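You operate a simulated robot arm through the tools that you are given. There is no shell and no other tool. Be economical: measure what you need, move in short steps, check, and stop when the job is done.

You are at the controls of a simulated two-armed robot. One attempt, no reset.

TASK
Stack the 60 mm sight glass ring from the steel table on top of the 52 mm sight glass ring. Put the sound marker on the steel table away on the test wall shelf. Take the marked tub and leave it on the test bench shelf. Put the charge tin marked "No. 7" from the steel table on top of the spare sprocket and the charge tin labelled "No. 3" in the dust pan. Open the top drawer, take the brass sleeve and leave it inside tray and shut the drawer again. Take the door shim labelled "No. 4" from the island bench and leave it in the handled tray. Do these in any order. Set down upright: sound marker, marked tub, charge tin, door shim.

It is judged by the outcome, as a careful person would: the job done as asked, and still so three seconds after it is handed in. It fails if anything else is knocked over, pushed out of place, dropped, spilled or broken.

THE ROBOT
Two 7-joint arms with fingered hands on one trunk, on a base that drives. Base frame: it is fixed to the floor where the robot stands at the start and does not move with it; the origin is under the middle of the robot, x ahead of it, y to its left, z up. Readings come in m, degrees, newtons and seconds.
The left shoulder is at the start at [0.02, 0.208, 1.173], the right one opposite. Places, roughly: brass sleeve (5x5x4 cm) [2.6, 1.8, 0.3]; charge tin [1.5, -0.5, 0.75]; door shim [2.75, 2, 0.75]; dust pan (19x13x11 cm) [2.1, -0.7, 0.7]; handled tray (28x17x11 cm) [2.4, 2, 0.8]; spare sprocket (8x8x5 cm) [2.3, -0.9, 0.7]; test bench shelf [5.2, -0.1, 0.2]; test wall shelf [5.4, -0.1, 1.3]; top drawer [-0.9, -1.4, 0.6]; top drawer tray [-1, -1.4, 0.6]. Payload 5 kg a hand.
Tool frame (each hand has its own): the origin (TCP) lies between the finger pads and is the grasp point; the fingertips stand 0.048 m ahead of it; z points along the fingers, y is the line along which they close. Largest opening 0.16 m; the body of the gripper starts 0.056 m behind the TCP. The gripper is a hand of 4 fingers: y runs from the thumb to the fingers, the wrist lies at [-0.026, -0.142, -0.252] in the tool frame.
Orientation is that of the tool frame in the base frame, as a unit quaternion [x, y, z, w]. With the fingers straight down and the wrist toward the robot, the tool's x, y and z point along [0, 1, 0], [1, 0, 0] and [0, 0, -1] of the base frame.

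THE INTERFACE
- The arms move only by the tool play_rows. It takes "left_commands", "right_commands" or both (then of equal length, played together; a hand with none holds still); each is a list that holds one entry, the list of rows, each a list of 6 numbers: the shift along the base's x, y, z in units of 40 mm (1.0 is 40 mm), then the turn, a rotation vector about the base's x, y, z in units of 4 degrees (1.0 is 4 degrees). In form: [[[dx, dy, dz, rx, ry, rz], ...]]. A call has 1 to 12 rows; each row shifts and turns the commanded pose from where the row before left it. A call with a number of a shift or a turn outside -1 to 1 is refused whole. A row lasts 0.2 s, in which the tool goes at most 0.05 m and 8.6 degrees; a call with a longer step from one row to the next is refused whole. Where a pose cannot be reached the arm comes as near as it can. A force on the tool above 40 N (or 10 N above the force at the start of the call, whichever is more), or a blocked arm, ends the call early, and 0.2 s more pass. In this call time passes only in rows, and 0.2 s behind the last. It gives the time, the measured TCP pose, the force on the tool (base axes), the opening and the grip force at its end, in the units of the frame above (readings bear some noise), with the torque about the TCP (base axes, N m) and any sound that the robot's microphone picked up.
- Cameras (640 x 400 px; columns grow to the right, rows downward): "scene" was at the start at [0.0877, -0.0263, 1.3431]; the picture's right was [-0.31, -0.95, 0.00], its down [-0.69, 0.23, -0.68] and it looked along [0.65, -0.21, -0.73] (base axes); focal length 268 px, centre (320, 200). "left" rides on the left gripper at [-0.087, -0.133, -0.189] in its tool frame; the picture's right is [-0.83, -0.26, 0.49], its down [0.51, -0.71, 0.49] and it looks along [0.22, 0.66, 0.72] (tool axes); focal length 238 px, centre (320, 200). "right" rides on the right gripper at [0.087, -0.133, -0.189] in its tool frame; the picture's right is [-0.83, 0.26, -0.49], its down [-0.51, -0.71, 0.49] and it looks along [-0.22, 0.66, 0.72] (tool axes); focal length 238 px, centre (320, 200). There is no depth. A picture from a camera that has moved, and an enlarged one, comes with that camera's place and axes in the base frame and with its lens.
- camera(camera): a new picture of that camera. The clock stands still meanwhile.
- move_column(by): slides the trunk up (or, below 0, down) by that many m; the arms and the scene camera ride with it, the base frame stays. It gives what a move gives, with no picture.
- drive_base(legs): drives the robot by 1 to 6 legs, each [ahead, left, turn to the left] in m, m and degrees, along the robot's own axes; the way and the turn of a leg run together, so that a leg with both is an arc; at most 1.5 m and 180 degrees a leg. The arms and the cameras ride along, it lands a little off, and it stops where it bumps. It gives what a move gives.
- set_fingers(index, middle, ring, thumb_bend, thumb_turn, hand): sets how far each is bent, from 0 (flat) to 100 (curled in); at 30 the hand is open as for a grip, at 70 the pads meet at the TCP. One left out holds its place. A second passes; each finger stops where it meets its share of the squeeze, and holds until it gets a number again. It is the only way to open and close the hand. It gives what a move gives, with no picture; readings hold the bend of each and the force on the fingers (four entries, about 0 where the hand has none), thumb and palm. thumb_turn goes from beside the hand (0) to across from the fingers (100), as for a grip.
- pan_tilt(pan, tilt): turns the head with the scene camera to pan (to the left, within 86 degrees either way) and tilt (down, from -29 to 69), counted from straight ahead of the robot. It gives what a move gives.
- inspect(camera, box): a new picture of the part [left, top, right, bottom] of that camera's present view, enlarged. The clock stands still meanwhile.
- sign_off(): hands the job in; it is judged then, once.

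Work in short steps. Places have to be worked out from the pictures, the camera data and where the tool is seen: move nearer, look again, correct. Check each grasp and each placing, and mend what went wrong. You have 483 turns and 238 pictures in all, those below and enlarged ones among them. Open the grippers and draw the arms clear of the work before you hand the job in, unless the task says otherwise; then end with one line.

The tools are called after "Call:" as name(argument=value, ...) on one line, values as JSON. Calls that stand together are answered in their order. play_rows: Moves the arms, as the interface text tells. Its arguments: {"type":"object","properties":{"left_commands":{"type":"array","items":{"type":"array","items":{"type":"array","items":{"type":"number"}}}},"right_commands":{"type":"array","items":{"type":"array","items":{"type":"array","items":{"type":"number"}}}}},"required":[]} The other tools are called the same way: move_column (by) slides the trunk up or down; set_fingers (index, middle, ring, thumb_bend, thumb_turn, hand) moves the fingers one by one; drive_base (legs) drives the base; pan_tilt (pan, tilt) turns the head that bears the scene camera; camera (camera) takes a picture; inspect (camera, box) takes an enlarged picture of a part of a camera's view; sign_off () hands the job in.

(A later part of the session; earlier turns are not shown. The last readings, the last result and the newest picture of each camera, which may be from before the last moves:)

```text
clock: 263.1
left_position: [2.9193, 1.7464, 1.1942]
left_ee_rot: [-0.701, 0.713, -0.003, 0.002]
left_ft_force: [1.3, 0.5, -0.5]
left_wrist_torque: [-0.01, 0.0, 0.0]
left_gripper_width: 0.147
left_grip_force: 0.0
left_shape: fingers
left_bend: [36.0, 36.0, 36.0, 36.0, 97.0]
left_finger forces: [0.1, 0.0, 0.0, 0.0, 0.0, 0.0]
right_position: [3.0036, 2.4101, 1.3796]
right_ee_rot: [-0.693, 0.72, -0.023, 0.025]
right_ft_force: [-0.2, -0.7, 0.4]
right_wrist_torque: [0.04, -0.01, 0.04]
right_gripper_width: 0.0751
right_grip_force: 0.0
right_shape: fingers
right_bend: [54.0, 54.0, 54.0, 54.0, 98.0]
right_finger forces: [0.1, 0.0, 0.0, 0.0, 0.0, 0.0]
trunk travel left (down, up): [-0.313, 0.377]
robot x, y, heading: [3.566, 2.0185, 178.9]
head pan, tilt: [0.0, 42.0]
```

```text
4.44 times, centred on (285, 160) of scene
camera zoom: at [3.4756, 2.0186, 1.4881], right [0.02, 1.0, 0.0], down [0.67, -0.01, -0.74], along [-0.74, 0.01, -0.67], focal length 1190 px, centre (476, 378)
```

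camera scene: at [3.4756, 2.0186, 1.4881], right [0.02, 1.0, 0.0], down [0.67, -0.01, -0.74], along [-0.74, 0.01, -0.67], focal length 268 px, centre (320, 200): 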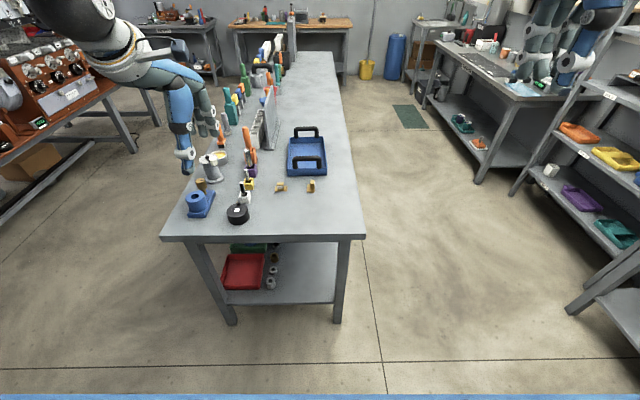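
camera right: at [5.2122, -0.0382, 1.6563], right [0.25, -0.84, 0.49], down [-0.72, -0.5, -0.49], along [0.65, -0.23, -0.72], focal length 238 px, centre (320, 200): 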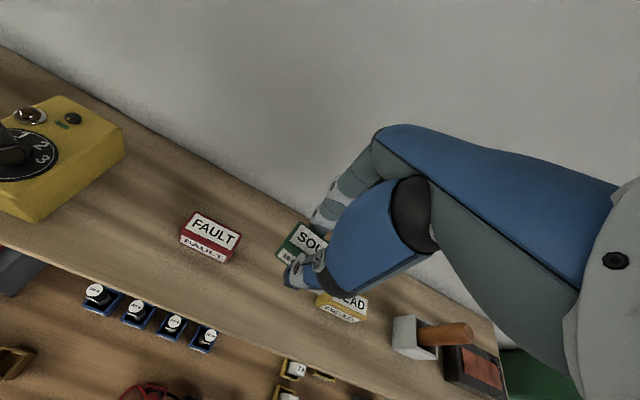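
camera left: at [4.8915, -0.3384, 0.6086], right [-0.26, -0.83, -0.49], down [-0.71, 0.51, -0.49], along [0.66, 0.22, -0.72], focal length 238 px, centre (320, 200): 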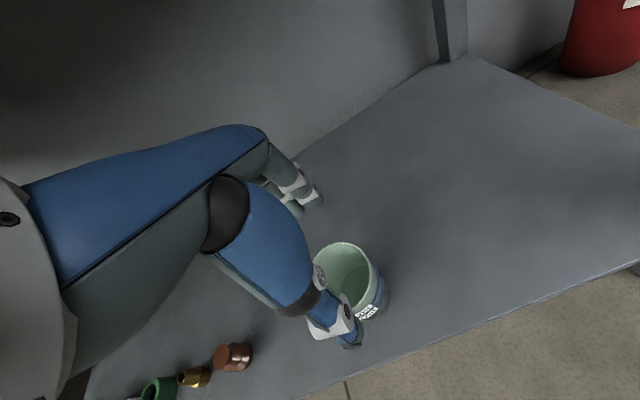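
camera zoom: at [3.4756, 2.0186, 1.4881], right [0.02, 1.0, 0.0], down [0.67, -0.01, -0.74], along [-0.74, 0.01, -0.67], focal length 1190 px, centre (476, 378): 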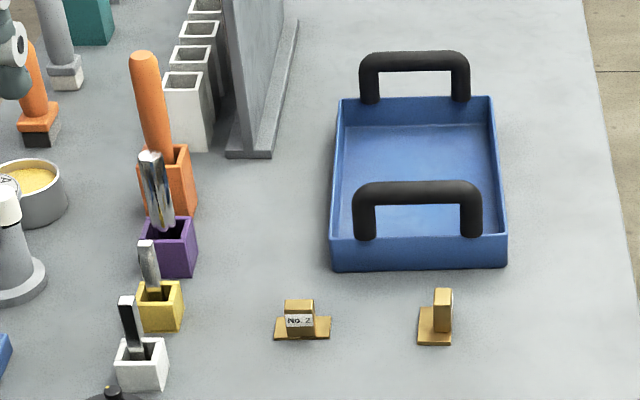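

The nearer one is "No. 2"; the other's label faces +y. Strafe right 0.45 and look back at it to confirm.

Call:
drive_base(legs=[[0, -0.45, 0]])

Call:
pan_tilt(pan=28, tilt=38)

Call:
camera(camera="scene")

```text
clock: 265.9
left_position: [2.927, 2.1989, 1.1951]
left_ee_rot: [-0.702, 0.712, -0.003, 0.002]
left_ft_force: [0.5, 0.3, 0.2]
left_wrist_torque: [-0.04, 0.01, 0.01]
left_gripper_width: 0.1472
left_grip_force: 0.0
left_shape: fingers
left_bend: [36.0, 36.0, 36.0, 36.0, 97.0]
left_finger forces: [0.0, 0.1, 0.1, 0.0, 0.0, 0.0]
right_position: [3.0097, 2.8601, 1.3801]
right_ee_rot: [-0.694, 0.719, -0.025, 0.025]
right_ft_force: [-1.2, 0.4, -0.5]
right_wrist_torque: [-0.04, -0.01, -0.01]
right_gripper_width: 0.0753
right_grip_force: 0.1
right_shape: fingers
right_bend: [54.0, 54.0, 54.0, 54.0, 98.0]
right_finger forces: [0.0, 0.0, 0.0, 0.0, 0.1, 0.0]
trunk travel left (down, up): [-0.313, 0.377]
robot x, y, heading: [3.5754, 2.4712, 179.1]
head pan, tilt: [0.0, 42.0]
```

```text
clock: 266.8
left_position: [2.9263, 2.1973, 1.1954]
left_ee_rot: [-0.701, 0.713, -0.002, 0.003]
left_ft_force: [1.2, -0.3, -0.5]
left_wrist_torque: [0.0, 0.01, 0.02]
left_gripper_width: 0.1471
left_grip_force: 0.1
left_shape: fingers
left_bend: [36.0, 36.0, 36.0, 36.0, 97.0]
left_finger forces: [0.0, 0.0, 0.0, 0.1, 0.0, 0.1]
right_position: [3.009, 2.8594, 1.3796]
right_ee_rot: [-0.694, 0.72, -0.025, 0.024]
right_ft_force: [0.2, -0.8, 0.3]
right_wrist_torque: [0.04, 0.01, 0.0]
right_gripper_width: 0.0752
right_grip_force: 0.1
right_shape: fingers
right_bend: [54.0, 54.0, 54.0, 54.0, 98.0]
right_finger forces: [0.0, 0.0, 0.0, 0.0, 0.0, 0.1]
trunk travel left (down, up): [-0.313, 0.377]
robot x, y, heading: [3.575, 2.4697, 178.8]
head pan, tilt: [28.0, 38.0]
```

```text
102 pictures are left
camera scene: at [3.4896, 2.4293, 1.4941], right [-0.46, 0.89, 0.0], down [0.55, 0.28, -0.79], along [-0.7, -0.36, -0.62], focal length 268 px, centre (320, 200)
```

scene: 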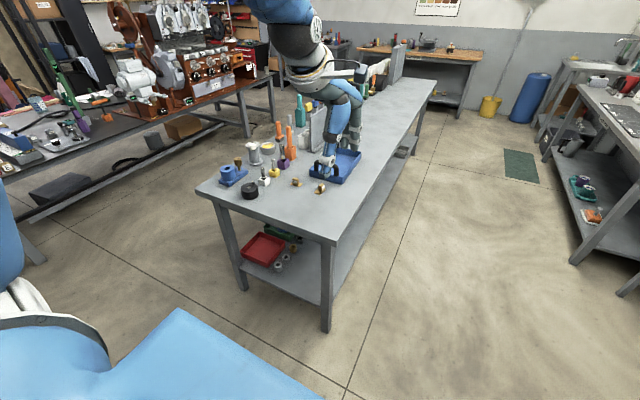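

Call:
inspect(camera="scene", box=[290, 170, 340, 200])

Call:
inspect(camera="scene", box=[0, 60, 160, 220])

```text
12.80 times, centred on (315, 185) of scene
camera zoom: at [3.4896, 2.4293, 1.4941], right [-0.46, 0.89, 0.0], down [0.55, 0.28, -0.79], along [-0.7, -0.36, -0.62], focal length 3427 px, centre (384, 392)
```

zoom: 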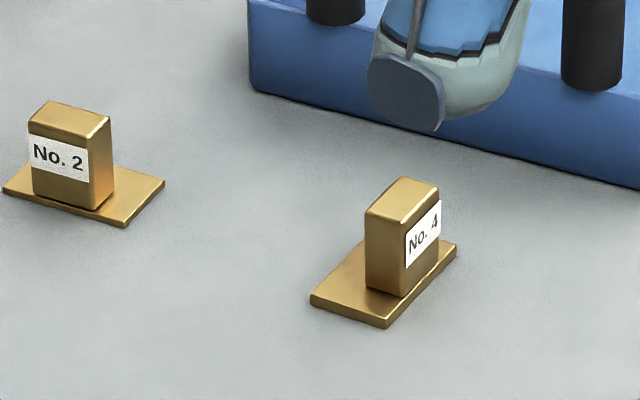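

```text
2.50 times, centred on (80, 140) of scene
camera zoom: at [3.4896, 2.4293, 1.4941], right [-0.46, 0.89, 0.0], down [0.55, 0.28, -0.79], along [-0.7, -0.36, -0.62], focal length 669 px, centre (920, 350)
```

zoom: 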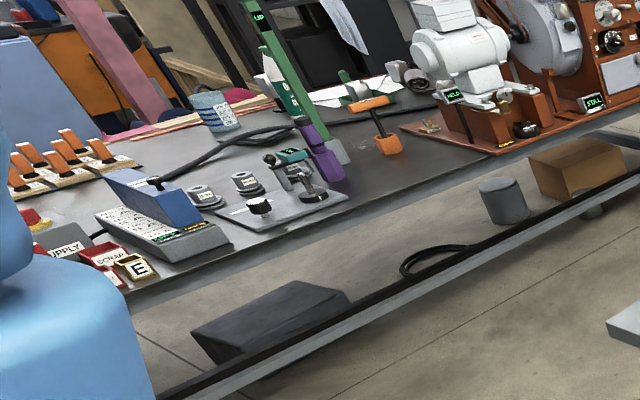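

"No. 4" confirmed; table items look undisturbed. Drive back to the bench front, facing +y.

Call:
drive_base(legs=[[0, 0.9, 0], [0, 0, -89], [-0.47, 0, 0], [0, 0.78, 0]])

Call:
pan_tilt(pan=0, tilt=45)

Call:
camera(camera="scene")

```text
clock: 281.4
left_position: [2.4952, 1.7729, 1.1928]
left_ee_rot: [0.003, 1.0, -0.004, -0.001]
left_ft_force: [-0.3, 0.9, 0.0]
left_wrist_torque: [0.03, -0.05, 0.0]
left_gripper_width: 0.147
left_grip_force: 0.0
left_shape: fingers
left_bend: [36.0, 36.0, 36.0, 36.0, 97.0]
left_finger forces: [0.1, 0.0, 0.1, 0.0, 0.1, 0.0]
right_position: [3.1596, 1.6965, 1.3805]
right_ee_rot: [0.014, 0.999, -0.035, 0.001]
right_ft_force: [-1.4, -0.1, -0.8]
right_wrist_torque: [-0.01, -0.04, 0.01]
right_gripper_width: 0.0756
right_grip_force: 0.0
right_shape: fingers
right_bend: [54.0, 54.0, 54.0, 54.0, 98.0]
right_finger forces: [0.0, 0.1, 0.1, 0.0, 0.0, 0.0]
trunk travel left (down, up): [-0.313, 0.377]
robot x, y, heading: [2.7706, 1.1257, 89.6]
head pan, tilt: [28.0, 38.0]
```

```text
clock: 282.3
left_position: [2.4952, 1.7723, 1.1947]
left_ee_rot: [0.003, 1.0, -0.005, 0.0]
left_ft_force: [-0.2, -0.3, -0.7]
left_wrist_torque: [-0.01, -0.01, 0.01]
left_gripper_width: 0.1472
left_grip_force: 0.1
left_shape: fingers
left_bend: [36.0, 36.0, 36.0, 36.0, 97.0]
left_finger forces: [0.1, 0.1, 0.0, 0.0, 0.0, 0.0]
right_position: [3.1601, 1.6964, 1.3798]
right_ee_rot: [0.015, 0.999, -0.035, -0.001]
right_ft_force: [-0.8, 0.7, -0.2]
right_wrist_torque: [-0.02, 0.04, -0.02]
right_gripper_width: 0.0753
right_grip_force: 0.0
right_shape: fingers
right_bend: [54.0, 54.0, 54.0, 54.0, 98.0]
right_finger forces: [0.1, 0.1, 0.0, 0.1, 0.0, 0.1]
trunk travel left (down, up): [-0.313, 0.377]
robot x, y, heading: [2.7718, 1.1276, 89.7]
head pan, tilt: [0.0, 45.0]
```

```text
99 pictures are left
camera scene: at [2.7765, 1.217, 1.4838], right [1.0, 0.0, 0.0], down [0.0, -0.71, -0.71], along [0.0, 0.71, -0.71], focal length 268 px, centre (320, 200)
```

scene: 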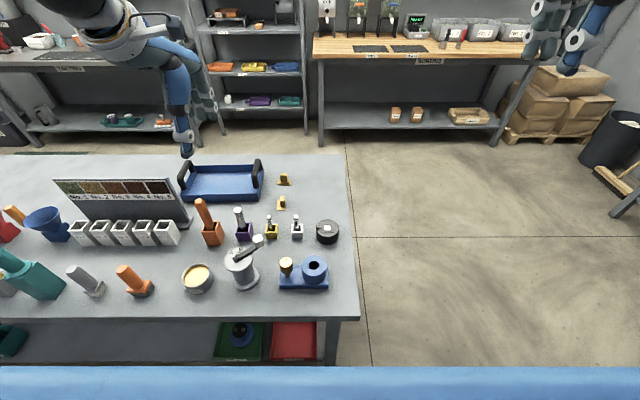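

Move the left hand above shim No. 4 at [2.637,2.004].

Call:
set_fingers(hand="left", index=50, middle=50, ring=50, thumb_bend=50)

Call:
play_rows(left_commands=[[[0.59, 0.95, -0.3, 0, 0, 0], [0.59, 0.95, -0.3, 0, 0, 0], [0.59, 0.95, -0.3, 0, 0, 0], [0.59, 0.95, -0.3, 0, 0, 0], [0.59, 0.95, -0.3, 0, 0, 0], [0.59, 0.95, -0.3, 0, 0, 0], [0, 0, -0.9, 0, 0, 0], [0, 0, -0.9, 0, 0, 0], [0, 0, -0.9, 0, 0, 0], [0, 0, -0.5, 0, 0, 0]]])

Call:
inspect(camera="scene", box=[230, 130, 340, 220])

Call:
camera(camera="left")

```text
clock: 283.3
left_position: [2.4954, 1.7724, 1.1941]
left_ee_rot: [0.003, 1.0, -0.004, -0.001]
left_ft_force: [-0.5, 0.3, -0.3]
left_wrist_torque: [-0.01, -0.02, -0.05]
left_gripper_width: 0.092
left_grip_force: 0.0
left_shape: fingers
left_bend: [50.0, 50.0, 50.0, 50.0, 97.0]
left_finger forces: [0.0, 0.0, 0.0, 0.1, 0.1, 0.0]
right_position: [3.1591, 1.6949, 1.38]
right_ee_rot: [0.014, 0.999, -0.034, 0.001]
right_ft_force: [0.2, 0.3, -0.3]
right_wrist_torque: [0.04, 0.0, -0.01]
right_gripper_width: 0.0752
right_grip_force: 0.0
right_shape: fingers
right_bend: [54.0, 54.0, 54.0, 54.0, 98.0]
right_finger forces: [0.0, 0.0, 0.0, 0.0, 0.0, 0.0]
trunk travel left (down, up): [-0.313, 0.377]
robot x, y, heading: [2.7724, 1.1247, 89.6]
head pan, tilt: [0.0, 45.0]
```

```text
clock: 285.5
left_position: [2.6379, 1.9987, 0.9916]
left_ee_rot: [0.003, 1.0, -0.005, 0.0]
left_ft_force: [-0.4, 1.3, 0.4]
left_wrist_torque: [-0.07, 0.0, -0.05]
left_gripper_width: 0.0917
left_grip_force: 0.1
left_shape: fingers
left_bend: [50.0, 50.0, 50.0, 50.0, 97.0]
left_finger forces: [0.0, 0.0, 0.1, 0.1, 0.0, 0.0]
right_position: [3.16, 1.6957, 1.38]
right_ee_rot: [0.014, 0.999, -0.036, 0.0]
right_ft_force: [-0.4, 0.2, 0.4]
right_wrist_torque: [-0.03, 0.01, -0.01]
right_gripper_width: 0.0751
right_grip_force: 0.0
right_shape: fingers
right_bend: [54.0, 54.0, 54.0, 54.0, 98.0]
right_finger forces: [0.0, 0.0, 0.1, 0.0, 0.0, 0.1]
trunk travel left (down, up): [-0.313, 0.377]
robot x, y, heading: [2.7782, 1.1252, 89.6]
head pan, tilt: [0.0, 45.0]
```

```text
4.44 times, centred on (285, 175) of scene
camera zoom: at [2.7768, 1.2171, 1.4838], right [1.0, -0.01, 0.0], down [0.0, -0.71, -0.71], along [0.0, 0.71, -0.71], focal length 1190 px, centre (476, 311)
```

zoom: 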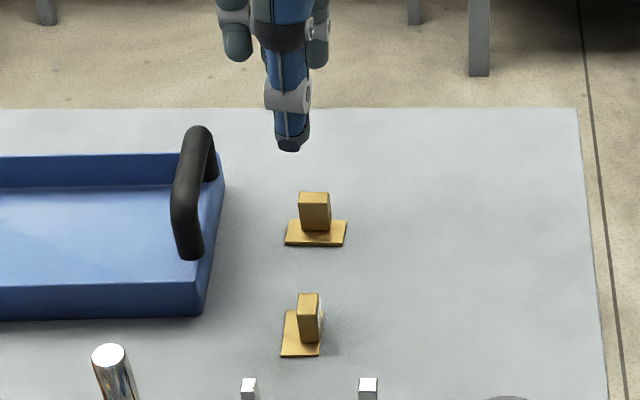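

```text
97 pictures are left
camera left: at [2.7233, 1.8671, 1.1812], right [0.83, -0.27, -0.48], down [-0.51, -0.71, -0.49], along [-0.21, 0.65, -0.73], focal length 238 px, centre (320, 200)
```

left: 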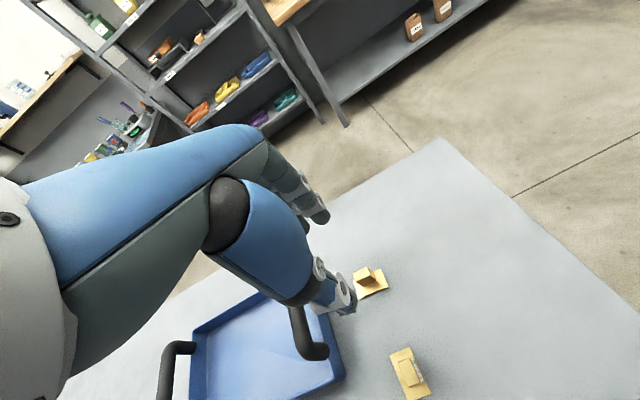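

Block at ≈[2.645,2.011]. Adjust and descend to z≈0.86.

Call:
play_rows(left_commands=[[[0.17, 0.3, -0.6, 0, 0, 0], [0, 0, -0.9, 0, 0, 0], [0, 0, -0.9, 0, 0, 0], [0, 0, -0.8, 0, 0, 0]]])

Call:
inspect(camera="left", box=[240, 170, 420, 330])

Call:
inspect(camera="scene", box=[245, 130, 325, 200])

```text
clock: 286.5
left_position: [2.646, 2.0117, 0.8668]
left_ee_rot: [0.004, 1.0, -0.004, 0.0]
left_ft_force: [-0.9, 0.8, 1.7]
left_wrist_torque: [-0.13, -0.01, -0.04]
left_gripper_width: 0.0915
left_grip_force: 0.0
left_shape: fingers
left_bend: [50.0, 50.0, 50.0, 50.0, 97.0]
left_finger forces: [0.0, 0.0, 0.0, 0.1, 0.0, 0.0]
right_position: [3.1592, 1.6963, 1.3789]
right_ee_rot: [0.014, 0.999, -0.035, 0.001]
right_ft_force: [0.3, 1.5, 0.3]
right_wrist_torque: [-0.05, -0.02, -0.01]
right_gripper_width: 0.0753
right_grip_force: 0.0
right_shape: fingers
right_bend: [54.0, 54.0, 54.0, 54.0, 98.0]
right_finger forces: [0.1, 0.0, 0.0, 0.1, 0.0, 0.1]
trunk travel left (down, up): [-0.313, 0.377]
robot x, y, heading: [2.7746, 1.1298, 89.8]
head pan, tilt: [0.0, 45.0]
```

```text
2.50 times, centred on (330, 250) of left
camera zoom: at [2.7323, 1.8812, 1.0564], right [0.83, -0.27, -0.48], down [-0.51, -0.71, -0.49], along [-0.21, 0.65, -0.73], focal length 596 px, centre (295, 75)
```

zoom: 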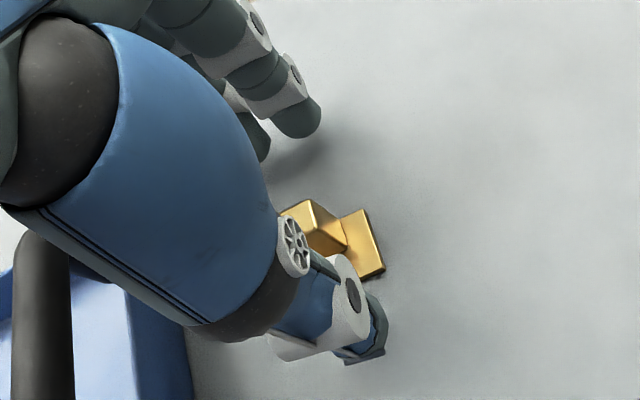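

```text
5.71 times, centred on (285, 165) of scene
camera zoom: at [2.7765, 1.2182, 1.4837], right [1.0, -0.01, 0.0], down [0.0, -0.71, -0.71], along [0.0, 0.71, -0.71], focal length 1530 px, centre (520, 400)
```

zoom: 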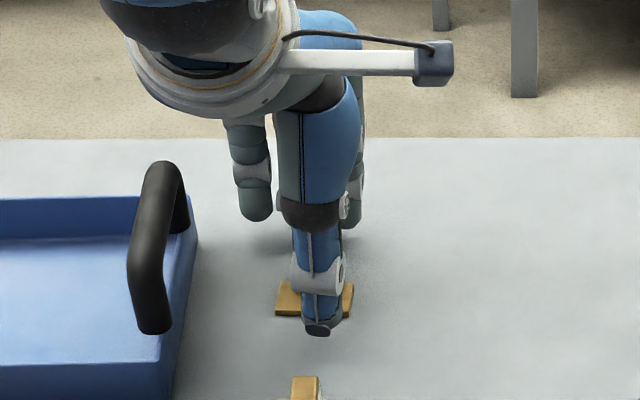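

TCP is over the block. Thumb/index oppose slightly to +x of the TCP, so shift −8 mm in x, descend to 0.849 and close.

Call:
play_rows(left_commands=[[[-0.2, 0, -0.2, 0, 0, 0], [0, 0, -0.22, 0, 0, 0]]])

Call:
set_fingers(hand="left", index=66, middle=66, ring=60, thumb_bend=66)

Call:
inspect(camera="left", box=[240, 170, 420, 330])

```text
clock: 287.1
left_position: [2.6379, 2.0133, 0.8547]
left_ee_rot: [0.003, 1.0, 0.0, 0.0]
left_ft_force: [-1.5, 2.0, 21.0]
left_wrist_torque: [1.22, 0.4, 0.05]
left_gripper_width: 0.0913
left_grip_force: 11.3
left_shape: fingers
left_bend: [50.0, 49.0, 50.0, 50.0, 97.0]
left_finger forces: [0.1, 21.2, 0.0, 0.1, 0.0, 0.0]
right_position: [3.1605, 1.6932, 1.3815]
right_ee_rot: [0.014, 0.999, -0.034, 0.0]
right_ft_force: [0.2, -0.6, 0.4]
right_wrist_torque: [0.07, 0.06, -0.01]
right_gripper_width: 0.0752
right_grip_force: 0.0
right_shape: fingers
right_bend: [54.0, 54.0, 54.0, 54.0, 98.0]
right_finger forces: [0.0, 0.1, 0.0, 0.0, 0.0, 0.1]
trunk travel left (down, up): [-0.313, 0.377]
robot x, y, heading: [2.7716, 1.1237, 89.8]
head pan, tilt: [0.0, 45.0]
```

```text
clock: 288.1
left_position: [2.6389, 2.0144, 0.8555]
left_ee_rot: [0.003, 1.0, 0.002, 0.002]
left_ft_force: [0.7, 12.1, 33.8]
left_wrist_torque: [2.26, 0.51, -0.14]
left_gripper_width: 0.0284
left_grip_force: 16.7
left_shape: fingers
left_bend: [66.0, 52.0, 60.0, 66.0, 97.0]
left_finger forces: [0.2, 33.5, 0.1, 0.1, 0.4, 0.0]
right_position: [3.1597, 1.693, 1.3795]
right_ee_rot: [0.013, 0.999, -0.034, 0.001]
right_ft_force: [-0.2, 0.7, -0.1]
right_wrist_torque: [-0.02, -0.01, -0.03]
right_gripper_width: 0.0751
right_grip_force: 0.1
right_shape: fingers
right_bend: [54.0, 54.0, 54.0, 54.0, 98.0]
right_finger forces: [0.1, 0.0, 0.0, 0.0, 0.0, 0.0]
trunk travel left (down, up): [-0.313, 0.377]
robot x, y, heading: [2.7752, 1.1248, 89.7]
head pan, tilt: [0.0, 45.0]
```

```text
2.50 times, centred on (330, 250) of left
camera zoom: at [2.7241, 1.8806, 1.0441], right [0.83, -0.26, -0.49], down [-0.51, -0.7, -0.49], along [-0.21, 0.66, -0.72], focal length 596 px, centre (295, 75)
```

zoom: 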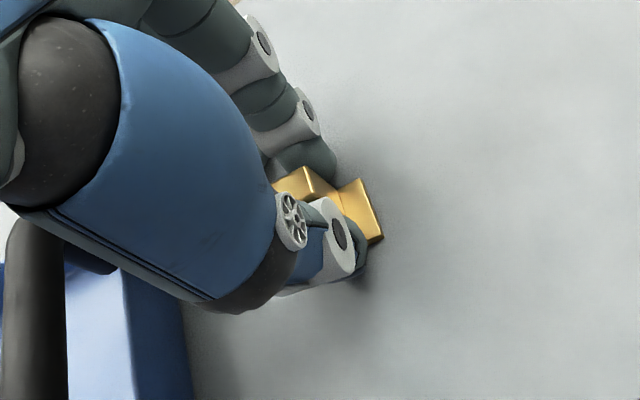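

The middle finger touched the bench. Raise 9 mm, then close fully.

Call:
play_rows(left_commands=[[[0, 0, 0.13, 0, 0, 0], [0, 0, 0.1, 0, 0, 0]]])

Call:
set_fingers(hand="left", index=76, middle=62, ring=58, thumb_bend=76)

Call:
inspect(camera="left", box=[240, 170, 420, 330])

```text
clock: 288.7
left_position: [2.638, 2.0086, 0.8566]
left_ee_rot: [0.003, 1.0, -0.007, 0.0]
left_ft_force: [0.2, 3.2, 9.4]
left_wrist_torque: [0.57, 0.09, -0.07]
left_gripper_width: 0.0285
left_grip_force: 5.0
left_shape: fingers
left_bend: [66.0, 55.0, 60.0, 66.0, 97.0]
left_finger forces: [0.1, 9.4, 0.0, 0.1, 0.1, 0.1]
right_position: [3.1588, 1.6954, 1.3799]
right_ee_rot: [0.013, 0.999, -0.034, 0.0]
right_ft_force: [0.3, -0.2, 0.3]
right_wrist_torque: [-0.01, 0.02, 0.05]
right_gripper_width: 0.0754
right_grip_force: 0.1
right_shape: fingers
right_bend: [54.0, 54.0, 54.0, 54.0, 98.0]
right_finger forces: [0.1, 0.0, 0.0, 0.1, 0.0, 0.0]
trunk travel left (down, up): [-0.313, 0.377]
robot x, y, heading: [2.775, 1.1231, 89.9]
head pan, tilt: [0.0, 45.0]
```

```text
clock: 289.7
left_position: [2.6378, 2.0106, 0.8566]
left_ee_rot: [0.004, 1.0, -0.004, 0.0]
left_ft_force: [0.4, 0.3, -0.4]
left_wrist_torque: [0.0, -0.01, -0.03]
left_gripper_width: 0.0215
left_grip_force: 14.8
left_shape: fingers
left_bend: [71.0, 62.0, 57.0, 71.0, 97.0]
left_finger forces: [14.3, 0.1, 0.1, 0.0, 15.0, 0.0]
right_position: [3.1594, 1.6959, 1.3794]
right_ee_rot: [0.014, 0.999, -0.034, 0.0]
right_ft_force: [-0.4, 0.7, -0.2]
right_wrist_torque: [-0.01, -0.01, 0.03]
right_gripper_width: 0.0752
right_grip_force: 0.0
right_shape: fingers
right_bend: [54.0, 54.0, 54.0, 54.0, 98.0]
right_finger forces: [0.0, 0.1, 0.0, 0.0, 0.0, 0.1]
trunk travel left (down, up): [-0.313, 0.377]
robot x, y, heading: [2.7718, 1.1277, 89.5]
head pan, tilt: [0.0, 45.0]
```

```text
2.50 times, centred on (330, 250) of left
camera zoom: at [2.7237, 1.8807, 1.0485], right [0.83, -0.27, -0.48], down [-0.51, -0.71, -0.48], along [-0.21, 0.65, -0.73], focal length 596 px, centre (295, 75)
```

zoom: 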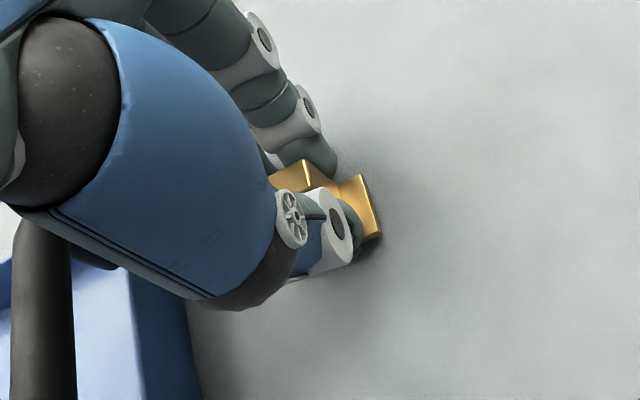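

Gripped the block (≈21 mm, 15 N). Lift and check.

Call:
play_rows(left_commands=[[[0, 0, 0.4, 0, 0, 0], [0, 0, 0.8, 0, 0, 0], [0, 0, 1, 0, 0, 0], [0, 0, 0.8, 0, 0, 0]]])

Call:
inspect(camera="left", box=[240, 170, 420, 330])

Call:
inspect(camera="scene", box=[180, 90, 330, 220])

```text
clock: 290.7
left_position: [2.6359, 2.0122, 0.9786]
left_ee_rot: [0.004, 1.0, -0.005, 0.0]
left_ft_force: [-0.1, -2.6, -1.4]
left_wrist_torque: [0.11, -0.03, -0.03]
left_gripper_width: 0.0215
left_grip_force: 14.5
left_shape: fingers
left_bend: [71.0, 62.0, 57.0, 71.0, 97.0]
left_finger forces: [14.3, 0.0, 0.0, 0.0, 15.0, 0.0]
right_position: [3.1588, 1.6953, 1.3805]
right_ee_rot: [0.014, 0.999, -0.033, 0.0]
right_ft_force: [-0.1, -2.0, 0.1]
right_wrist_torque: [0.01, 0.0, -0.05]
right_gripper_width: 0.0752
right_grip_force: 0.1
right_shape: fingers
right_bend: [54.0, 54.0, 54.0, 54.0, 98.0]
right_finger forces: [0.0, 0.0, 0.0, 0.1, 0.0, 0.1]
trunk travel left (down, up): [-0.313, 0.377]
robot x, y, heading: [2.7745, 1.1244, 89.6]
head pan, tilt: [0.0, 45.0]
```

```text
2.50 times, centred on (330, 250) of left
camera zoom: at [2.7224, 1.8807, 1.1698], right [0.83, -0.27, -0.48], down [-0.51, -0.71, -0.48], along [-0.21, 0.65, -0.73], focal length 596 px, centre (295, 75)
```

zoom: 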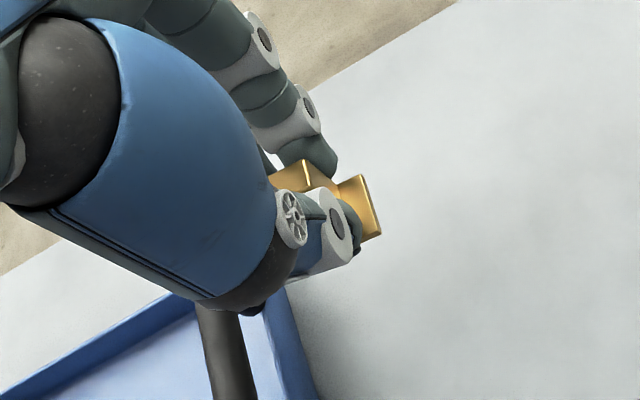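

```text
3.08 times, centred on (255, 155) of scene
camera zoom: at [2.7764, 1.2164, 1.4839], right [1.0, -0.01, 0.0], down [0.0, -0.71, -0.71], along [0.0, 0.71, -0.71], focal length 824 px, centre (520, 338)
```

zoom: 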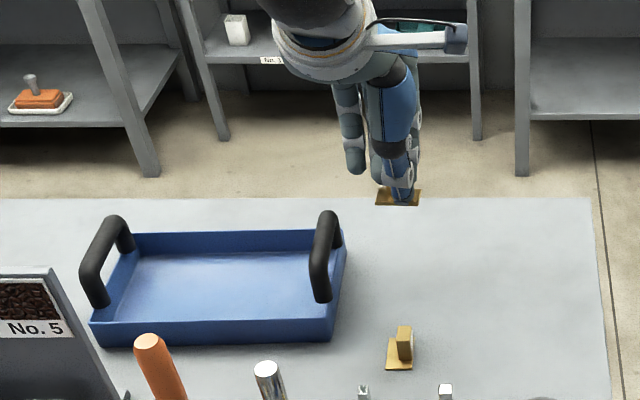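

Held level. Tray interior centre ≈[2.43,1.972]. Move over it (TCP [2.422,1.982]) at safe height.

Call:
play_rows(left_commands=[[[0, 0, 1, 0, 0, 0], [-0.9, -0.12, 0.3, 0, 0, 0], [-0.9, -0.12, 0, 0, 0, 0], [-0.9, -0.12, 0, 0, 0, 0], [-0.9, -0.12, 0, 0, 0, 0], [-0.9, -0.13, 0, 0, 0, 0], [-0.85, -0.12, 0, 0, 0, 0]]])

Call:
inspect(camera="scene", box=[150, 90, 310, 220])

Call:
camera(camera="left")

```text
clock: 292.3
left_position: [2.4216, 1.986, 1.0316]
left_ee_rot: [0.004, 1.0, -0.005, 0.002]
left_ft_force: [0.0, 0.1, -1.4]
left_wrist_torque: [-0.03, -0.01, 0.01]
left_gripper_width: 0.0213
left_grip_force: 14.7
left_shape: fingers
left_bend: [71.0, 62.0, 57.0, 71.0, 97.0]
left_finger forces: [14.2, 0.0, 0.0, 0.0, 14.7, 0.0]
right_position: [3.1578, 1.6952, 1.3799]
right_ee_rot: [0.014, 0.999, -0.035, 0.001]
right_ft_force: [-1.0, 0.5, -0.3]
right_wrist_torque: [-0.01, -0.15, -0.01]
right_gripper_width: 0.0756
right_grip_force: 0.2
right_shape: fingers
right_bend: [54.0, 54.0, 54.0, 54.0, 98.0]
right_finger forces: [0.0, 0.1, 0.0, 0.0, 0.0, 0.0]
trunk travel left (down, up): [-0.313, 0.377]
robot x, y, heading: [2.7729, 1.1251, 89.7]
head pan, tilt: [0.0, 45.0]
```

```text
3.08 times, centred on (230, 155) of scene
camera zoom: at [2.7744, 1.2174, 1.4838], right [1.0, -0.01, 0.0], down [0.0, -0.71, -0.71], along [0.01, 0.71, -0.71], focal length 824 px, centre (597, 338)
```

zoom: 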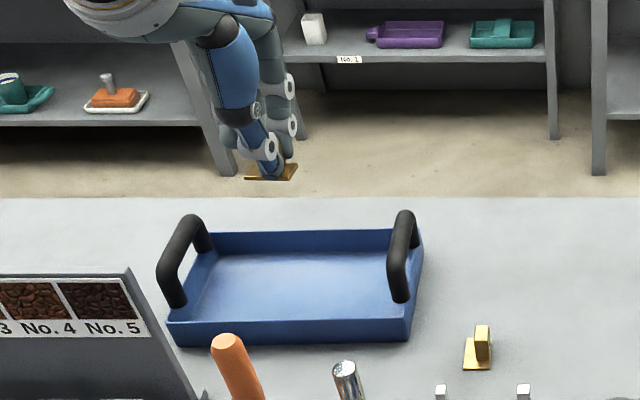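

```text
89 pictures are left
camera left: at [2.5073, 1.8539, 1.2217], right [0.83, -0.27, -0.48], down [-0.51, -0.71, -0.49], along [-0.21, 0.65, -0.73], focal length 238 px, centre (320, 200)
```

left: 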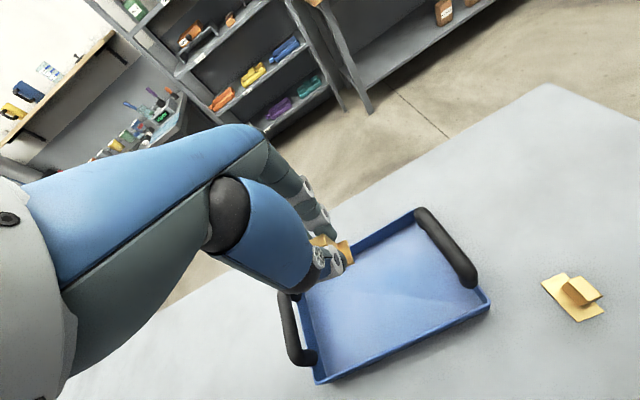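

Tray centre confirmed. Lower to z≈0.885 and check clearances.

Call:
play_rows(left_commands=[[[0.05, -0.05, -0.9, 0, 0, 0], [0, 0, -0.9, 0, 0, 0], [0, 0, -0.9, 0, 0, 0], [0, 0, -0.9, 0, 0, 0]]])

Call:
camera(camera="left")

Call:
inspect(camera="scene", box=[150, 90, 310, 220])

```text
clock: 293.3
left_position: [2.4227, 1.9799, 0.8857]
left_ee_rot: [0.003, 1.0, -0.004, 0.0]
left_ft_force: [-1.0, 2.0, 0.5]
left_wrist_torque: [-0.17, -0.03, -0.02]
left_gripper_width: 0.0212
left_grip_force: 14.4
left_shape: fingers
left_bend: [71.0, 62.0, 57.0, 71.0, 97.0]
left_finger forces: [14.4, 0.0, 0.0, 0.0, 14.8, 0.1]
right_position: [3.1578, 1.6979, 1.3786]
right_ee_rot: [0.013, 0.999, -0.035, 0.0]
right_ft_force: [0.0, 1.4, 0.0]
right_wrist_torque: [-0.11, -0.05, -0.02]
right_gripper_width: 0.0754
right_grip_force: 0.0
right_shape: fingers
right_bend: [54.0, 54.0, 54.0, 54.0, 98.0]
right_finger forces: [0.0, 0.0, 0.0, 0.1, 0.1, 0.0]
trunk travel left (down, up): [-0.313, 0.377]
robot x, y, heading: [2.7714, 1.1277, 89.4]
head pan, tilt: [0.0, 45.0]
```

```text
88 pictures are left
camera left: at [2.5079, 1.8484, 1.0768], right [0.83, -0.27, -0.48], down [-0.51, -0.71, -0.48], along [-0.21, 0.65, -0.73], focal length 238 px, centre (320, 200)
```

left: 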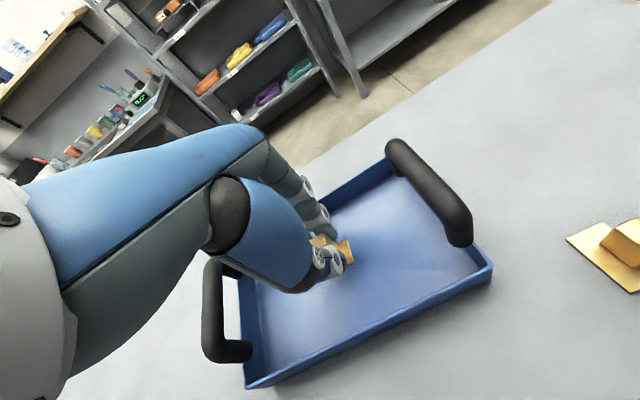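

```text
3.08 times, centred on (230, 155) of scene
camera zoom: at [2.7756, 1.2186, 1.4836], right [1.0, -0.01, 0.0], down [0.0, -0.71, -0.71], along [0.0, 0.71, -0.71], focal length 824 px, centre (597, 338)
```

zoom: 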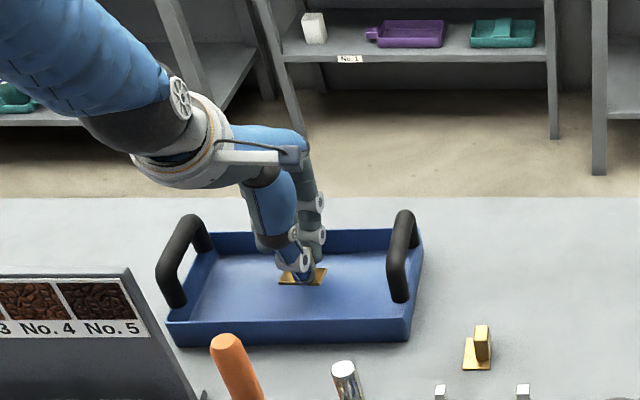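

Good. Lower to contact in small steps.

Call:
play_rows(left_commands=[[[0, 0, -0.2, 0, 0, 0], [0, 0, -0.15, 0, 0, 0]]])

Call:
play_rows(left_commands=[[[0, 0, -0.05, 0, 0, 0], [0, 0, -0.05, 0, 0, 0]]])

```text
clock: 293.9
left_position: [2.4238, 1.9798, 0.8734]
left_ee_rot: [0.003, 1.0, -0.005, 0.0]
left_ft_force: [0.1, 0.0, -0.1]
left_wrist_torque: [0.02, 0.04, 0.01]
left_gripper_width: 0.0208
left_grip_force: 14.7
left_shape: fingers
left_bend: [71.0, 62.0, 57.0, 71.0, 97.0]
left_finger forces: [14.2, 0.0, 0.0, 0.0, 14.8, 0.1]
right_position: [3.1593, 1.6965, 1.3793]
right_ee_rot: [0.014, 0.999, -0.035, 0.0]
right_ft_force: [0.8, -0.5, 0.4]
right_wrist_torque: [0.02, -0.03, 0.02]
right_gripper_width: 0.0754
right_grip_force: 0.0
right_shape: fingers
right_bend: [54.0, 54.0, 54.0, 54.0, 98.0]
right_finger forces: [0.0, 0.1, 0.1, 0.0, 0.1, 0.1]
trunk travel left (down, up): [-0.313, 0.377]
robot x, y, heading: [2.7742, 1.1244, 89.5]
head pan, tilt: [0.0, 45.0]
```

```text
clock: 294.5
left_position: [2.425, 1.9805, 0.8686]
left_ee_rot: [0.003, 1.0, -0.005, -0.001]
left_ft_force: [0.1, -0.6, -0.4]
left_wrist_torque: [0.0, 0.01, -0.01]
left_gripper_width: 0.0213
left_grip_force: 14.5
left_shape: fingers
left_bend: [71.0, 62.0, 57.0, 71.0, 97.0]
left_finger forces: [14.2, 0.0, 0.0, 0.1, 14.8, 0.1]
right_position: [3.1587, 1.6956, 1.3788]
right_ee_rot: [0.015, 0.999, -0.035, 0.001]
right_ft_force: [-0.6, 0.1, -0.4]
right_wrist_torque: [-0.02, -0.02, -0.03]
right_gripper_width: 0.0752
right_grip_force: 0.1
right_shape: fingers
right_bend: [54.0, 54.0, 54.0, 54.0, 98.0]
right_finger forces: [0.0, 0.0, 0.0, 0.0, 0.0, 0.0]
trunk travel left (down, up): [-0.313, 0.377]
robot x, y, heading: [2.7743, 1.127, 89.8]
head pan, tilt: [0.0, 45.0]
```

Call:
play_rows(left_commands=[[[0, 0, -0.05, 0, 0, 0], [0, 0, -0.05, 0, 0, 0]]])

Call:
play_rows(left_commands=[[[0, 0, -0.03, 0, 0, 0], [0, 0, -0.03, 0, 0, 0]]])

```text
clock: 295.1
left_position: [2.4246, 1.9819, 0.8657]
left_ee_rot: [0.003, 1.0, -0.005, 0.0]
left_ft_force: [-0.7, 0.7, -0.2]
left_wrist_torque: [0.03, -0.02, 0.01]
left_gripper_width: 0.0211
left_grip_force: 14.8
left_shape: fingers
left_bend: [71.0, 62.0, 57.0, 71.0, 97.0]
left_finger forces: [14.3, 0.1, 0.0, 0.0, 14.8, 0.1]
right_position: [3.1604, 1.6954, 1.3787]
right_ee_rot: [0.014, 0.999, -0.035, 0.0]
right_ft_force: [0.1, 0.3, 0.1]
right_wrist_torque: [-0.01, 0.01, 0.0]
right_gripper_width: 0.0755
right_grip_force: 0.1
right_shape: fingers
right_bend: [54.0, 54.0, 54.0, 54.0, 98.0]
right_finger forces: [0.0, 0.0, 0.1, 0.0, 0.1, 0.0]
trunk travel left (down, up): [-0.313, 0.377]
robot x, y, heading: [2.7734, 1.1274, 89.7]
head pan, tilt: [0.0, 45.0]
```

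```text
clock: 295.7
left_position: [2.4258, 1.9804, 0.8628]
left_ee_rot: [0.004, 1.0, -0.004, 0.0]
left_ft_force: [0.4, -0.3, -0.6]
left_wrist_torque: [0.02, -0.01, 0.01]
left_gripper_width: 0.0211
left_grip_force: 14.6
left_shape: fingers
left_bend: [71.0, 62.0, 57.0, 71.0, 97.0]
left_finger forces: [14.3, 0.0, 0.0, 0.0, 14.7, 0.1]
right_position: [3.1585, 1.6962, 1.3806]
right_ee_rot: [0.013, 0.999, -0.035, 0.001]
right_ft_force: [-0.3, 0.8, -0.5]
right_wrist_torque: [0.05, 0.01, -0.01]
right_gripper_width: 0.0753
right_grip_force: 0.1
right_shape: fingers
right_bend: [54.0, 54.0, 54.0, 54.0, 98.0]
right_finger forces: [0.0, 0.0, 0.0, 0.0, 0.0, 0.1]
trunk travel left (down, up): [-0.313, 0.377]
robot x, y, heading: [2.7749, 1.1241, 89.8]
head pan, tilt: [0.0, 45.0]
```

Call:
play_rows(left_commands=[[[0, 0, -0.04, 0, 0, 0], [0, 0, -0.03, 0, 0, 0]]])

Call:
inspect(camera="left", box=[260, 180, 400, 310])

```text
clock: 296.3
left_position: [2.4239, 1.9822, 0.8587]
left_ee_rot: [0.003, 1.0, -0.005, 0.0]
left_ft_force: [-0.5, 0.2, 0.5]
left_wrist_torque: [-0.01, -0.02, -0.01]
left_gripper_width: 0.0211
left_grip_force: 14.3
left_shape: fingers
left_bend: [71.0, 62.0, 57.0, 71.0, 97.0]
left_finger forces: [14.3, 0.0, 0.0, 0.1, 14.8, 0.0]
right_position: [3.1594, 1.6965, 1.3791]
right_ee_rot: [0.013, 0.999, -0.035, 0.001]
right_ft_force: [-0.9, -0.5, 0.2]
right_wrist_torque: [0.02, 0.01, -0.03]
right_gripper_width: 0.0753
right_grip_force: 0.0
right_shape: fingers
right_bend: [54.0, 54.0, 54.0, 54.0, 98.0]
right_finger forces: [0.0, 0.0, 0.1, 0.0, 0.1, 0.0]
trunk travel left (down, up): [-0.313, 0.377]
robot x, y, heading: [2.7713, 1.126, 90.1]
head pan, tilt: [0.0, 45.0]
```

```text
3.08 times, centred on (330, 245) of left
camera zoom: at [2.5104, 1.8502, 1.0498], right [0.83, -0.27, -0.48], down [-0.51, -0.71, -0.48], along [-0.21, 0.65, -0.73], focal length 733 px, centre (289, 62)
```

zoom: 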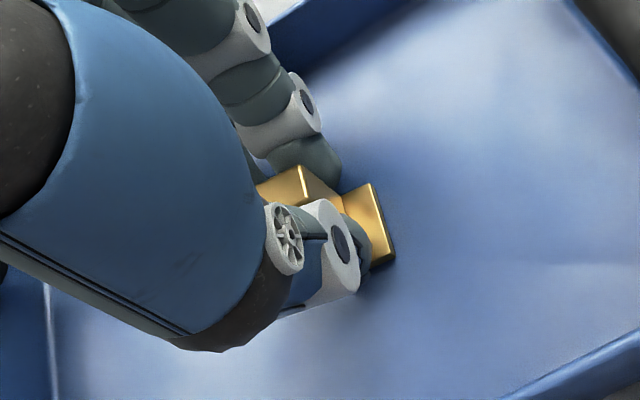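

Call:
play_rows(left_commands=[[[0, 0, -0.03, 0, 0, 0], [0, 0, -0.02, 0, 0, 0]]])

```text
clock: 296.9
left_position: [2.4247, 1.9823, 0.8579]
left_ee_rot: [0.004, 1.0, -0.004, -0.001]
left_ft_force: [0.0, -0.6, 0.4]
left_wrist_torque: [0.01, 0.06, -0.02]
left_gripper_width: 0.021
left_grip_force: 15.1
left_shape: fingers
left_bend: [71.0, 62.0, 57.0, 71.0, 97.0]
left_finger forces: [14.3, 0.1, 0.0, 0.1, 15.0, 0.0]
right_position: [3.1592, 1.6951, 1.3805]
right_ee_rot: [0.014, 0.999, -0.034, 0.0]
right_ft_force: [0.0, 0.6, 0.2]
right_wrist_torque: [0.03, -0.02, 0.0]
right_gripper_width: 0.0753
right_grip_force: 0.0
right_shape: fingers
right_bend: [54.0, 54.0, 54.0, 54.0, 98.0]
right_finger forces: [0.0, 0.1, 0.0, 0.0, 0.0, 0.1]
trunk travel left (down, up): [-0.313, 0.377]
robot x, y, heading: [2.776, 1.1251, 89.4]
head pan, tilt: [0.0, 45.0]
```

Call:
play_rows(left_commands=[[[0, 0, -0.04, 0, 0, 0], [0, 0, -0.03, 0, 0, 0]]])

```text
clock: 297.5
left_position: [2.4236, 1.9831, 0.8579]
left_ee_rot: [0.003, 1.0, -0.002, 0.0]
left_ft_force: [-1.9, -0.9, 15.1]
left_wrist_torque: [0.24, 0.12, 0.03]
left_gripper_width: 0.0208
left_grip_force: 20.2
left_shape: fingers
left_bend: [71.0, 62.0, 57.0, 71.0, 97.0]
left_finger forces: [15.1, 7.0, 0.1, 0.0, 18.6, 0.0]
right_position: [3.1585, 1.6945, 1.3811]
right_ee_rot: [0.014, 0.999, -0.034, 0.0]
right_ft_force: [0.2, 0.5, -0.3]
right_wrist_torque: [0.01, 0.0, 0.03]
right_gripper_width: 0.0756
right_grip_force: 0.1
right_shape: fingers
right_bend: [54.0, 54.0, 54.0, 54.0, 98.0]
right_finger forces: [0.0, 0.0, 0.1, 0.1, 0.0, 0.1]
trunk travel left (down, up): [-0.313, 0.377]
robot x, y, heading: [2.7772, 1.1269, 89.6]
head pan, tilt: [0.0, 45.0]
```

Contact. Release and lift.

Call:
set_fingers(hand="left", index=58, middle=56, ring=54, thumb_bend=58)

Call:
play_rows(left_commands=[[[0, 0, 0.3, 0, 0, 0], [0, 0, 0.8, 0, 0, 0], [0, 0, 1, 0, 0, 0], [0, 0, 1, 0, 0, 0], [0, 0, 1, 0, 0, 0], [0, 0, 1, 0, 0, 0]]])

Call:
inspect(camera="scene", box=[150, 90, 310, 220])

```text
clock: 298.5
left_position: [2.4255, 1.9815, 0.8588]
left_ee_rot: [0.003, 1.0, -0.001, -0.001]
left_ft_force: [0.2, 5.3, 32.2]
left_wrist_torque: [0.65, -0.22, 0.02]
left_gripper_width: 0.0552
left_grip_force: 16.0
left_shape: fingers
left_bend: [57.0, 56.0, 54.0, 60.0, 98.0]
left_finger forces: [10.5, 9.2, 0.0, 0.1, 13.0, 0.0]
right_position: [3.1606, 1.693, 1.3807]
right_ee_rot: [0.014, 0.999, -0.034, -0.001]
right_ft_force: [0.2, -0.8, -1.0]
right_wrist_torque: [0.01, 0.01, 0.01]
right_gripper_width: 0.0758
right_grip_force: 0.1
right_shape: fingers
right_bend: [54.0, 54.0, 54.0, 54.0, 98.0]
right_finger forces: [0.0, 0.0, 0.0, 0.1, 0.0, 0.0]
trunk travel left (down, up): [-0.313, 0.377]
robot x, y, heading: [2.7778, 1.1262, 89.5]
head pan, tilt: [0.0, 45.0]
```

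```text
clock: 299.9
left_position: [2.4238, 1.9808, 1.0548]
left_ee_rot: [0.003, 1.0, -0.005, 0.0]
left_ft_force: [-0.2, -2.2, -2.3]
left_wrist_torque: [0.21, 0.06, 0.01]
left_gripper_width: 0.0634
left_grip_force: 0.0
left_shape: fingers
left_bend: [57.0, 56.0, 54.0, 57.0, 98.0]
left_finger forces: [0.0, 0.0, 0.0, 0.0, 0.0, 0.1]
right_position: [3.1606, 1.6948, 1.3798]
right_ee_rot: [0.014, 0.999, -0.034, 0.0]
right_ft_force: [1.1, -0.2, 0.0]
right_wrist_torque: [0.06, 0.05, 0.01]
right_gripper_width: 0.0756
right_grip_force: 0.1
right_shape: fingers
right_bend: [54.0, 54.0, 54.0, 54.0, 98.0]
right_finger forces: [0.0, 0.1, 0.0, 0.0, 0.1, 0.0]
trunk travel left (down, up): [-0.313, 0.377]
robot x, y, heading: [2.7767, 1.1279, 89.9]
head pan, tilt: [0.0, 45.0]
```

```text
3.08 times, centred on (230, 155) of scene
camera zoom: at [2.777, 1.216, 1.4839], right [1.0, -0.01, 0.0], down [0.0, -0.71, -0.71], along [0.0, 0.71, -0.71], focal length 824 px, centre (597, 338)
```

zoom: 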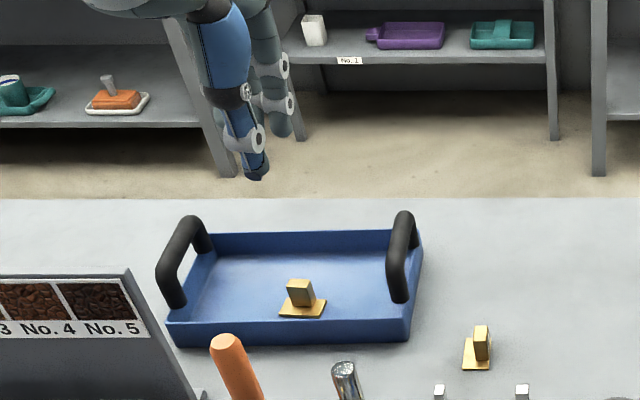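

Shim No. 4 stands in the tray. Now the sleeve: retract the left hand over the bench, back the base off and lower.

Call:
play_rows(left_commands=[[[0, -0.9, 0.3, 0, 0, 0], [0, -1, 0, 0, 0, 0], [0, -1, 0, 0, 0, 0], [0, -1, 0, 0, 0, 0], [0.3, -1, 0, 0, 0, 0], [0.6, -1, 0, 0, 0, 0], [0.6, -1, 0, 0, 0, 0], [0.6, -1, 0, 0, 0, 0], [0.6, -1, 0, 0, 0, 0], [0.6, -1, 0, 0, 0, 0], [0.5, -0.6, 0, 0, 0, 0]]])

Call:
drive_base(legs=[[-0.23, 0, 0.3]])

Call:
move_column(by=-0.31)

Call:
camera(camera="scene")

```text
clock: 302.3
left_position: [2.5871, 1.6118, 1.0733]
left_ee_rot: [0.003, 1.0, -0.006, -0.001]
left_ft_force: [1.1, -1.4, -0.5]
left_wrist_torque: [0.06, 0.05, 0.0]
left_gripper_width: 0.063
left_grip_force: 0.1
left_shape: fingers
left_bend: [57.0, 56.0, 54.0, 57.0, 97.0]
left_finger forces: [0.1, 0.1, 0.0, 0.0, 0.0, 0.1]
left hand out of reach, approached as far as the arm can: row 10, 11
right_position: [3.1604, 1.6954, 1.3797]
right_ee_rot: [0.014, 0.999, -0.033, 0.001]
right_ft_force: [-0.2, -0.1, 0.0]
right_wrist_torque: [0.04, 0.06, 0.01]
right_gripper_width: 0.0751
right_grip_force: 0.1
right_shape: fingers
right_bend: [54.0, 54.0, 54.0, 54.0, 98.0]
right_finger forces: [0.0, 0.0, 0.0, 0.0, 0.0, 0.1]
trunk travel left (down, up): [-0.313, 0.377]
robot x, y, heading: [2.7742, 1.1256, 89.7]
head pan, tilt: [0.0, 45.0]
```

```text
clock: 304.1
left_position: [2.5843, 1.3832, 1.0729]
left_ee_rot: [0.003, 1.0, -0.004, 0.0]
left_ft_force: [-0.8, -0.7, 0.1]
left_wrist_torque: [0.05, -0.01, -0.03]
left_gripper_width: 0.0633
left_grip_force: 0.0
left_shape: fingers
left_bend: [57.0, 56.0, 54.0, 57.0, 97.0]
left_finger forces: [0.0, 0.0, 0.1, 0.0, 0.1, 0.1]
right_position: [3.1581, 1.4659, 1.3795]
right_ee_rot: [0.013, 0.999, -0.033, 0.0]
right_ft_force: [-0.1, -1.0, 1.2]
right_wrist_torque: [0.07, 0.02, -0.01]
right_gripper_width: 0.0755
right_grip_force: 0.2
right_shape: fingers
right_bend: [54.0, 54.0, 54.0, 54.0, 98.0]
right_finger forces: [0.1, 0.0, 0.1, 0.1, 0.0, 0.1]
trunk travel left (down, up): [-0.313, 0.377]
robot x, y, heading: [2.7687, 0.8968, 90.0]
head pan, tilt: [0.0, 45.0]
```

```text
clock: 307.1
left_position: [2.5842, 1.3831, 0.7634]
left_ee_rot: [0.003, 1.0, -0.006, 0.0]
left_ft_force: [0.3, 0.3, -0.7]
left_wrist_torque: [-0.02, 0.02, -0.02]
left_gripper_width: 0.063
left_grip_force: 0.1
left_shape: fingers
left_bend: [57.0, 56.0, 54.0, 57.0, 97.0]
left_finger forces: [0.1, 0.0, 0.0, 0.1, 0.0, 0.1]
right_position: [3.1582, 1.4644, 1.0703]
right_ee_rot: [0.014, 0.999, -0.034, 0.0]
right_ft_force: [-0.8, -0.1, 0.2]
right_wrist_torque: [-0.01, 0.02, 0.04]
right_gripper_width: 0.0754
right_grip_force: 0.1
right_shape: fingers
right_bend: [54.0, 54.0, 54.0, 54.0, 98.0]
right_finger forces: [0.0, 0.1, 0.1, 0.0, 0.1, 0.0]
trunk travel left (down, up): [-0.003, 0.687]
robot x, y, heading: [2.7755, 0.8974, 89.5]
head pan, tilt: [0.0, 45.0]
```

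```text
84 pictures are left
camera scene: at [2.7753, 0.9859, 1.174], right [1.0, -0.01, 0.0], down [0.0, -0.71, -0.71], along [0.0, 0.71, -0.71], focal length 268 px, centre (320, 200)
```

scene: 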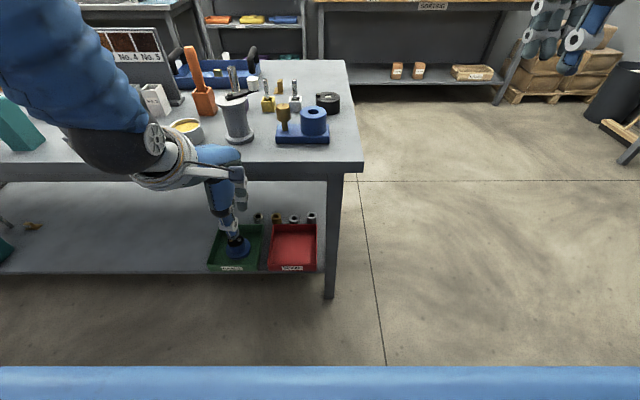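

Call:
inspect(camera="scene", box=[235, 200, 335, 275])

```text
5.33 times, centred on (285, 238) of scene
camera zoom: at [2.7753, 0.9859, 1.174], right [1.0, -0.01, 0.0], down [0.0, -0.71, -0.71], along [0.0, 0.71, -0.71], focal length 1428 px, centre (507, 0)
```

zoom: 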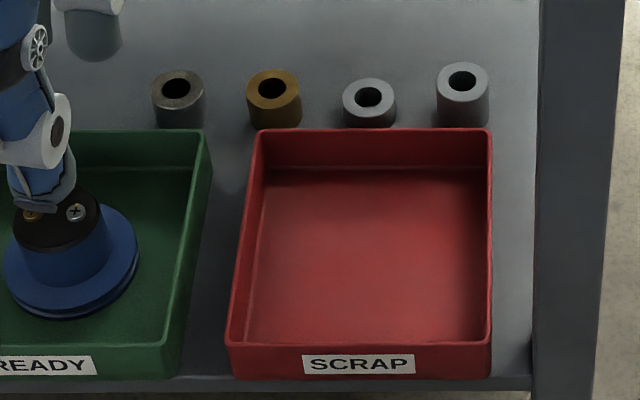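

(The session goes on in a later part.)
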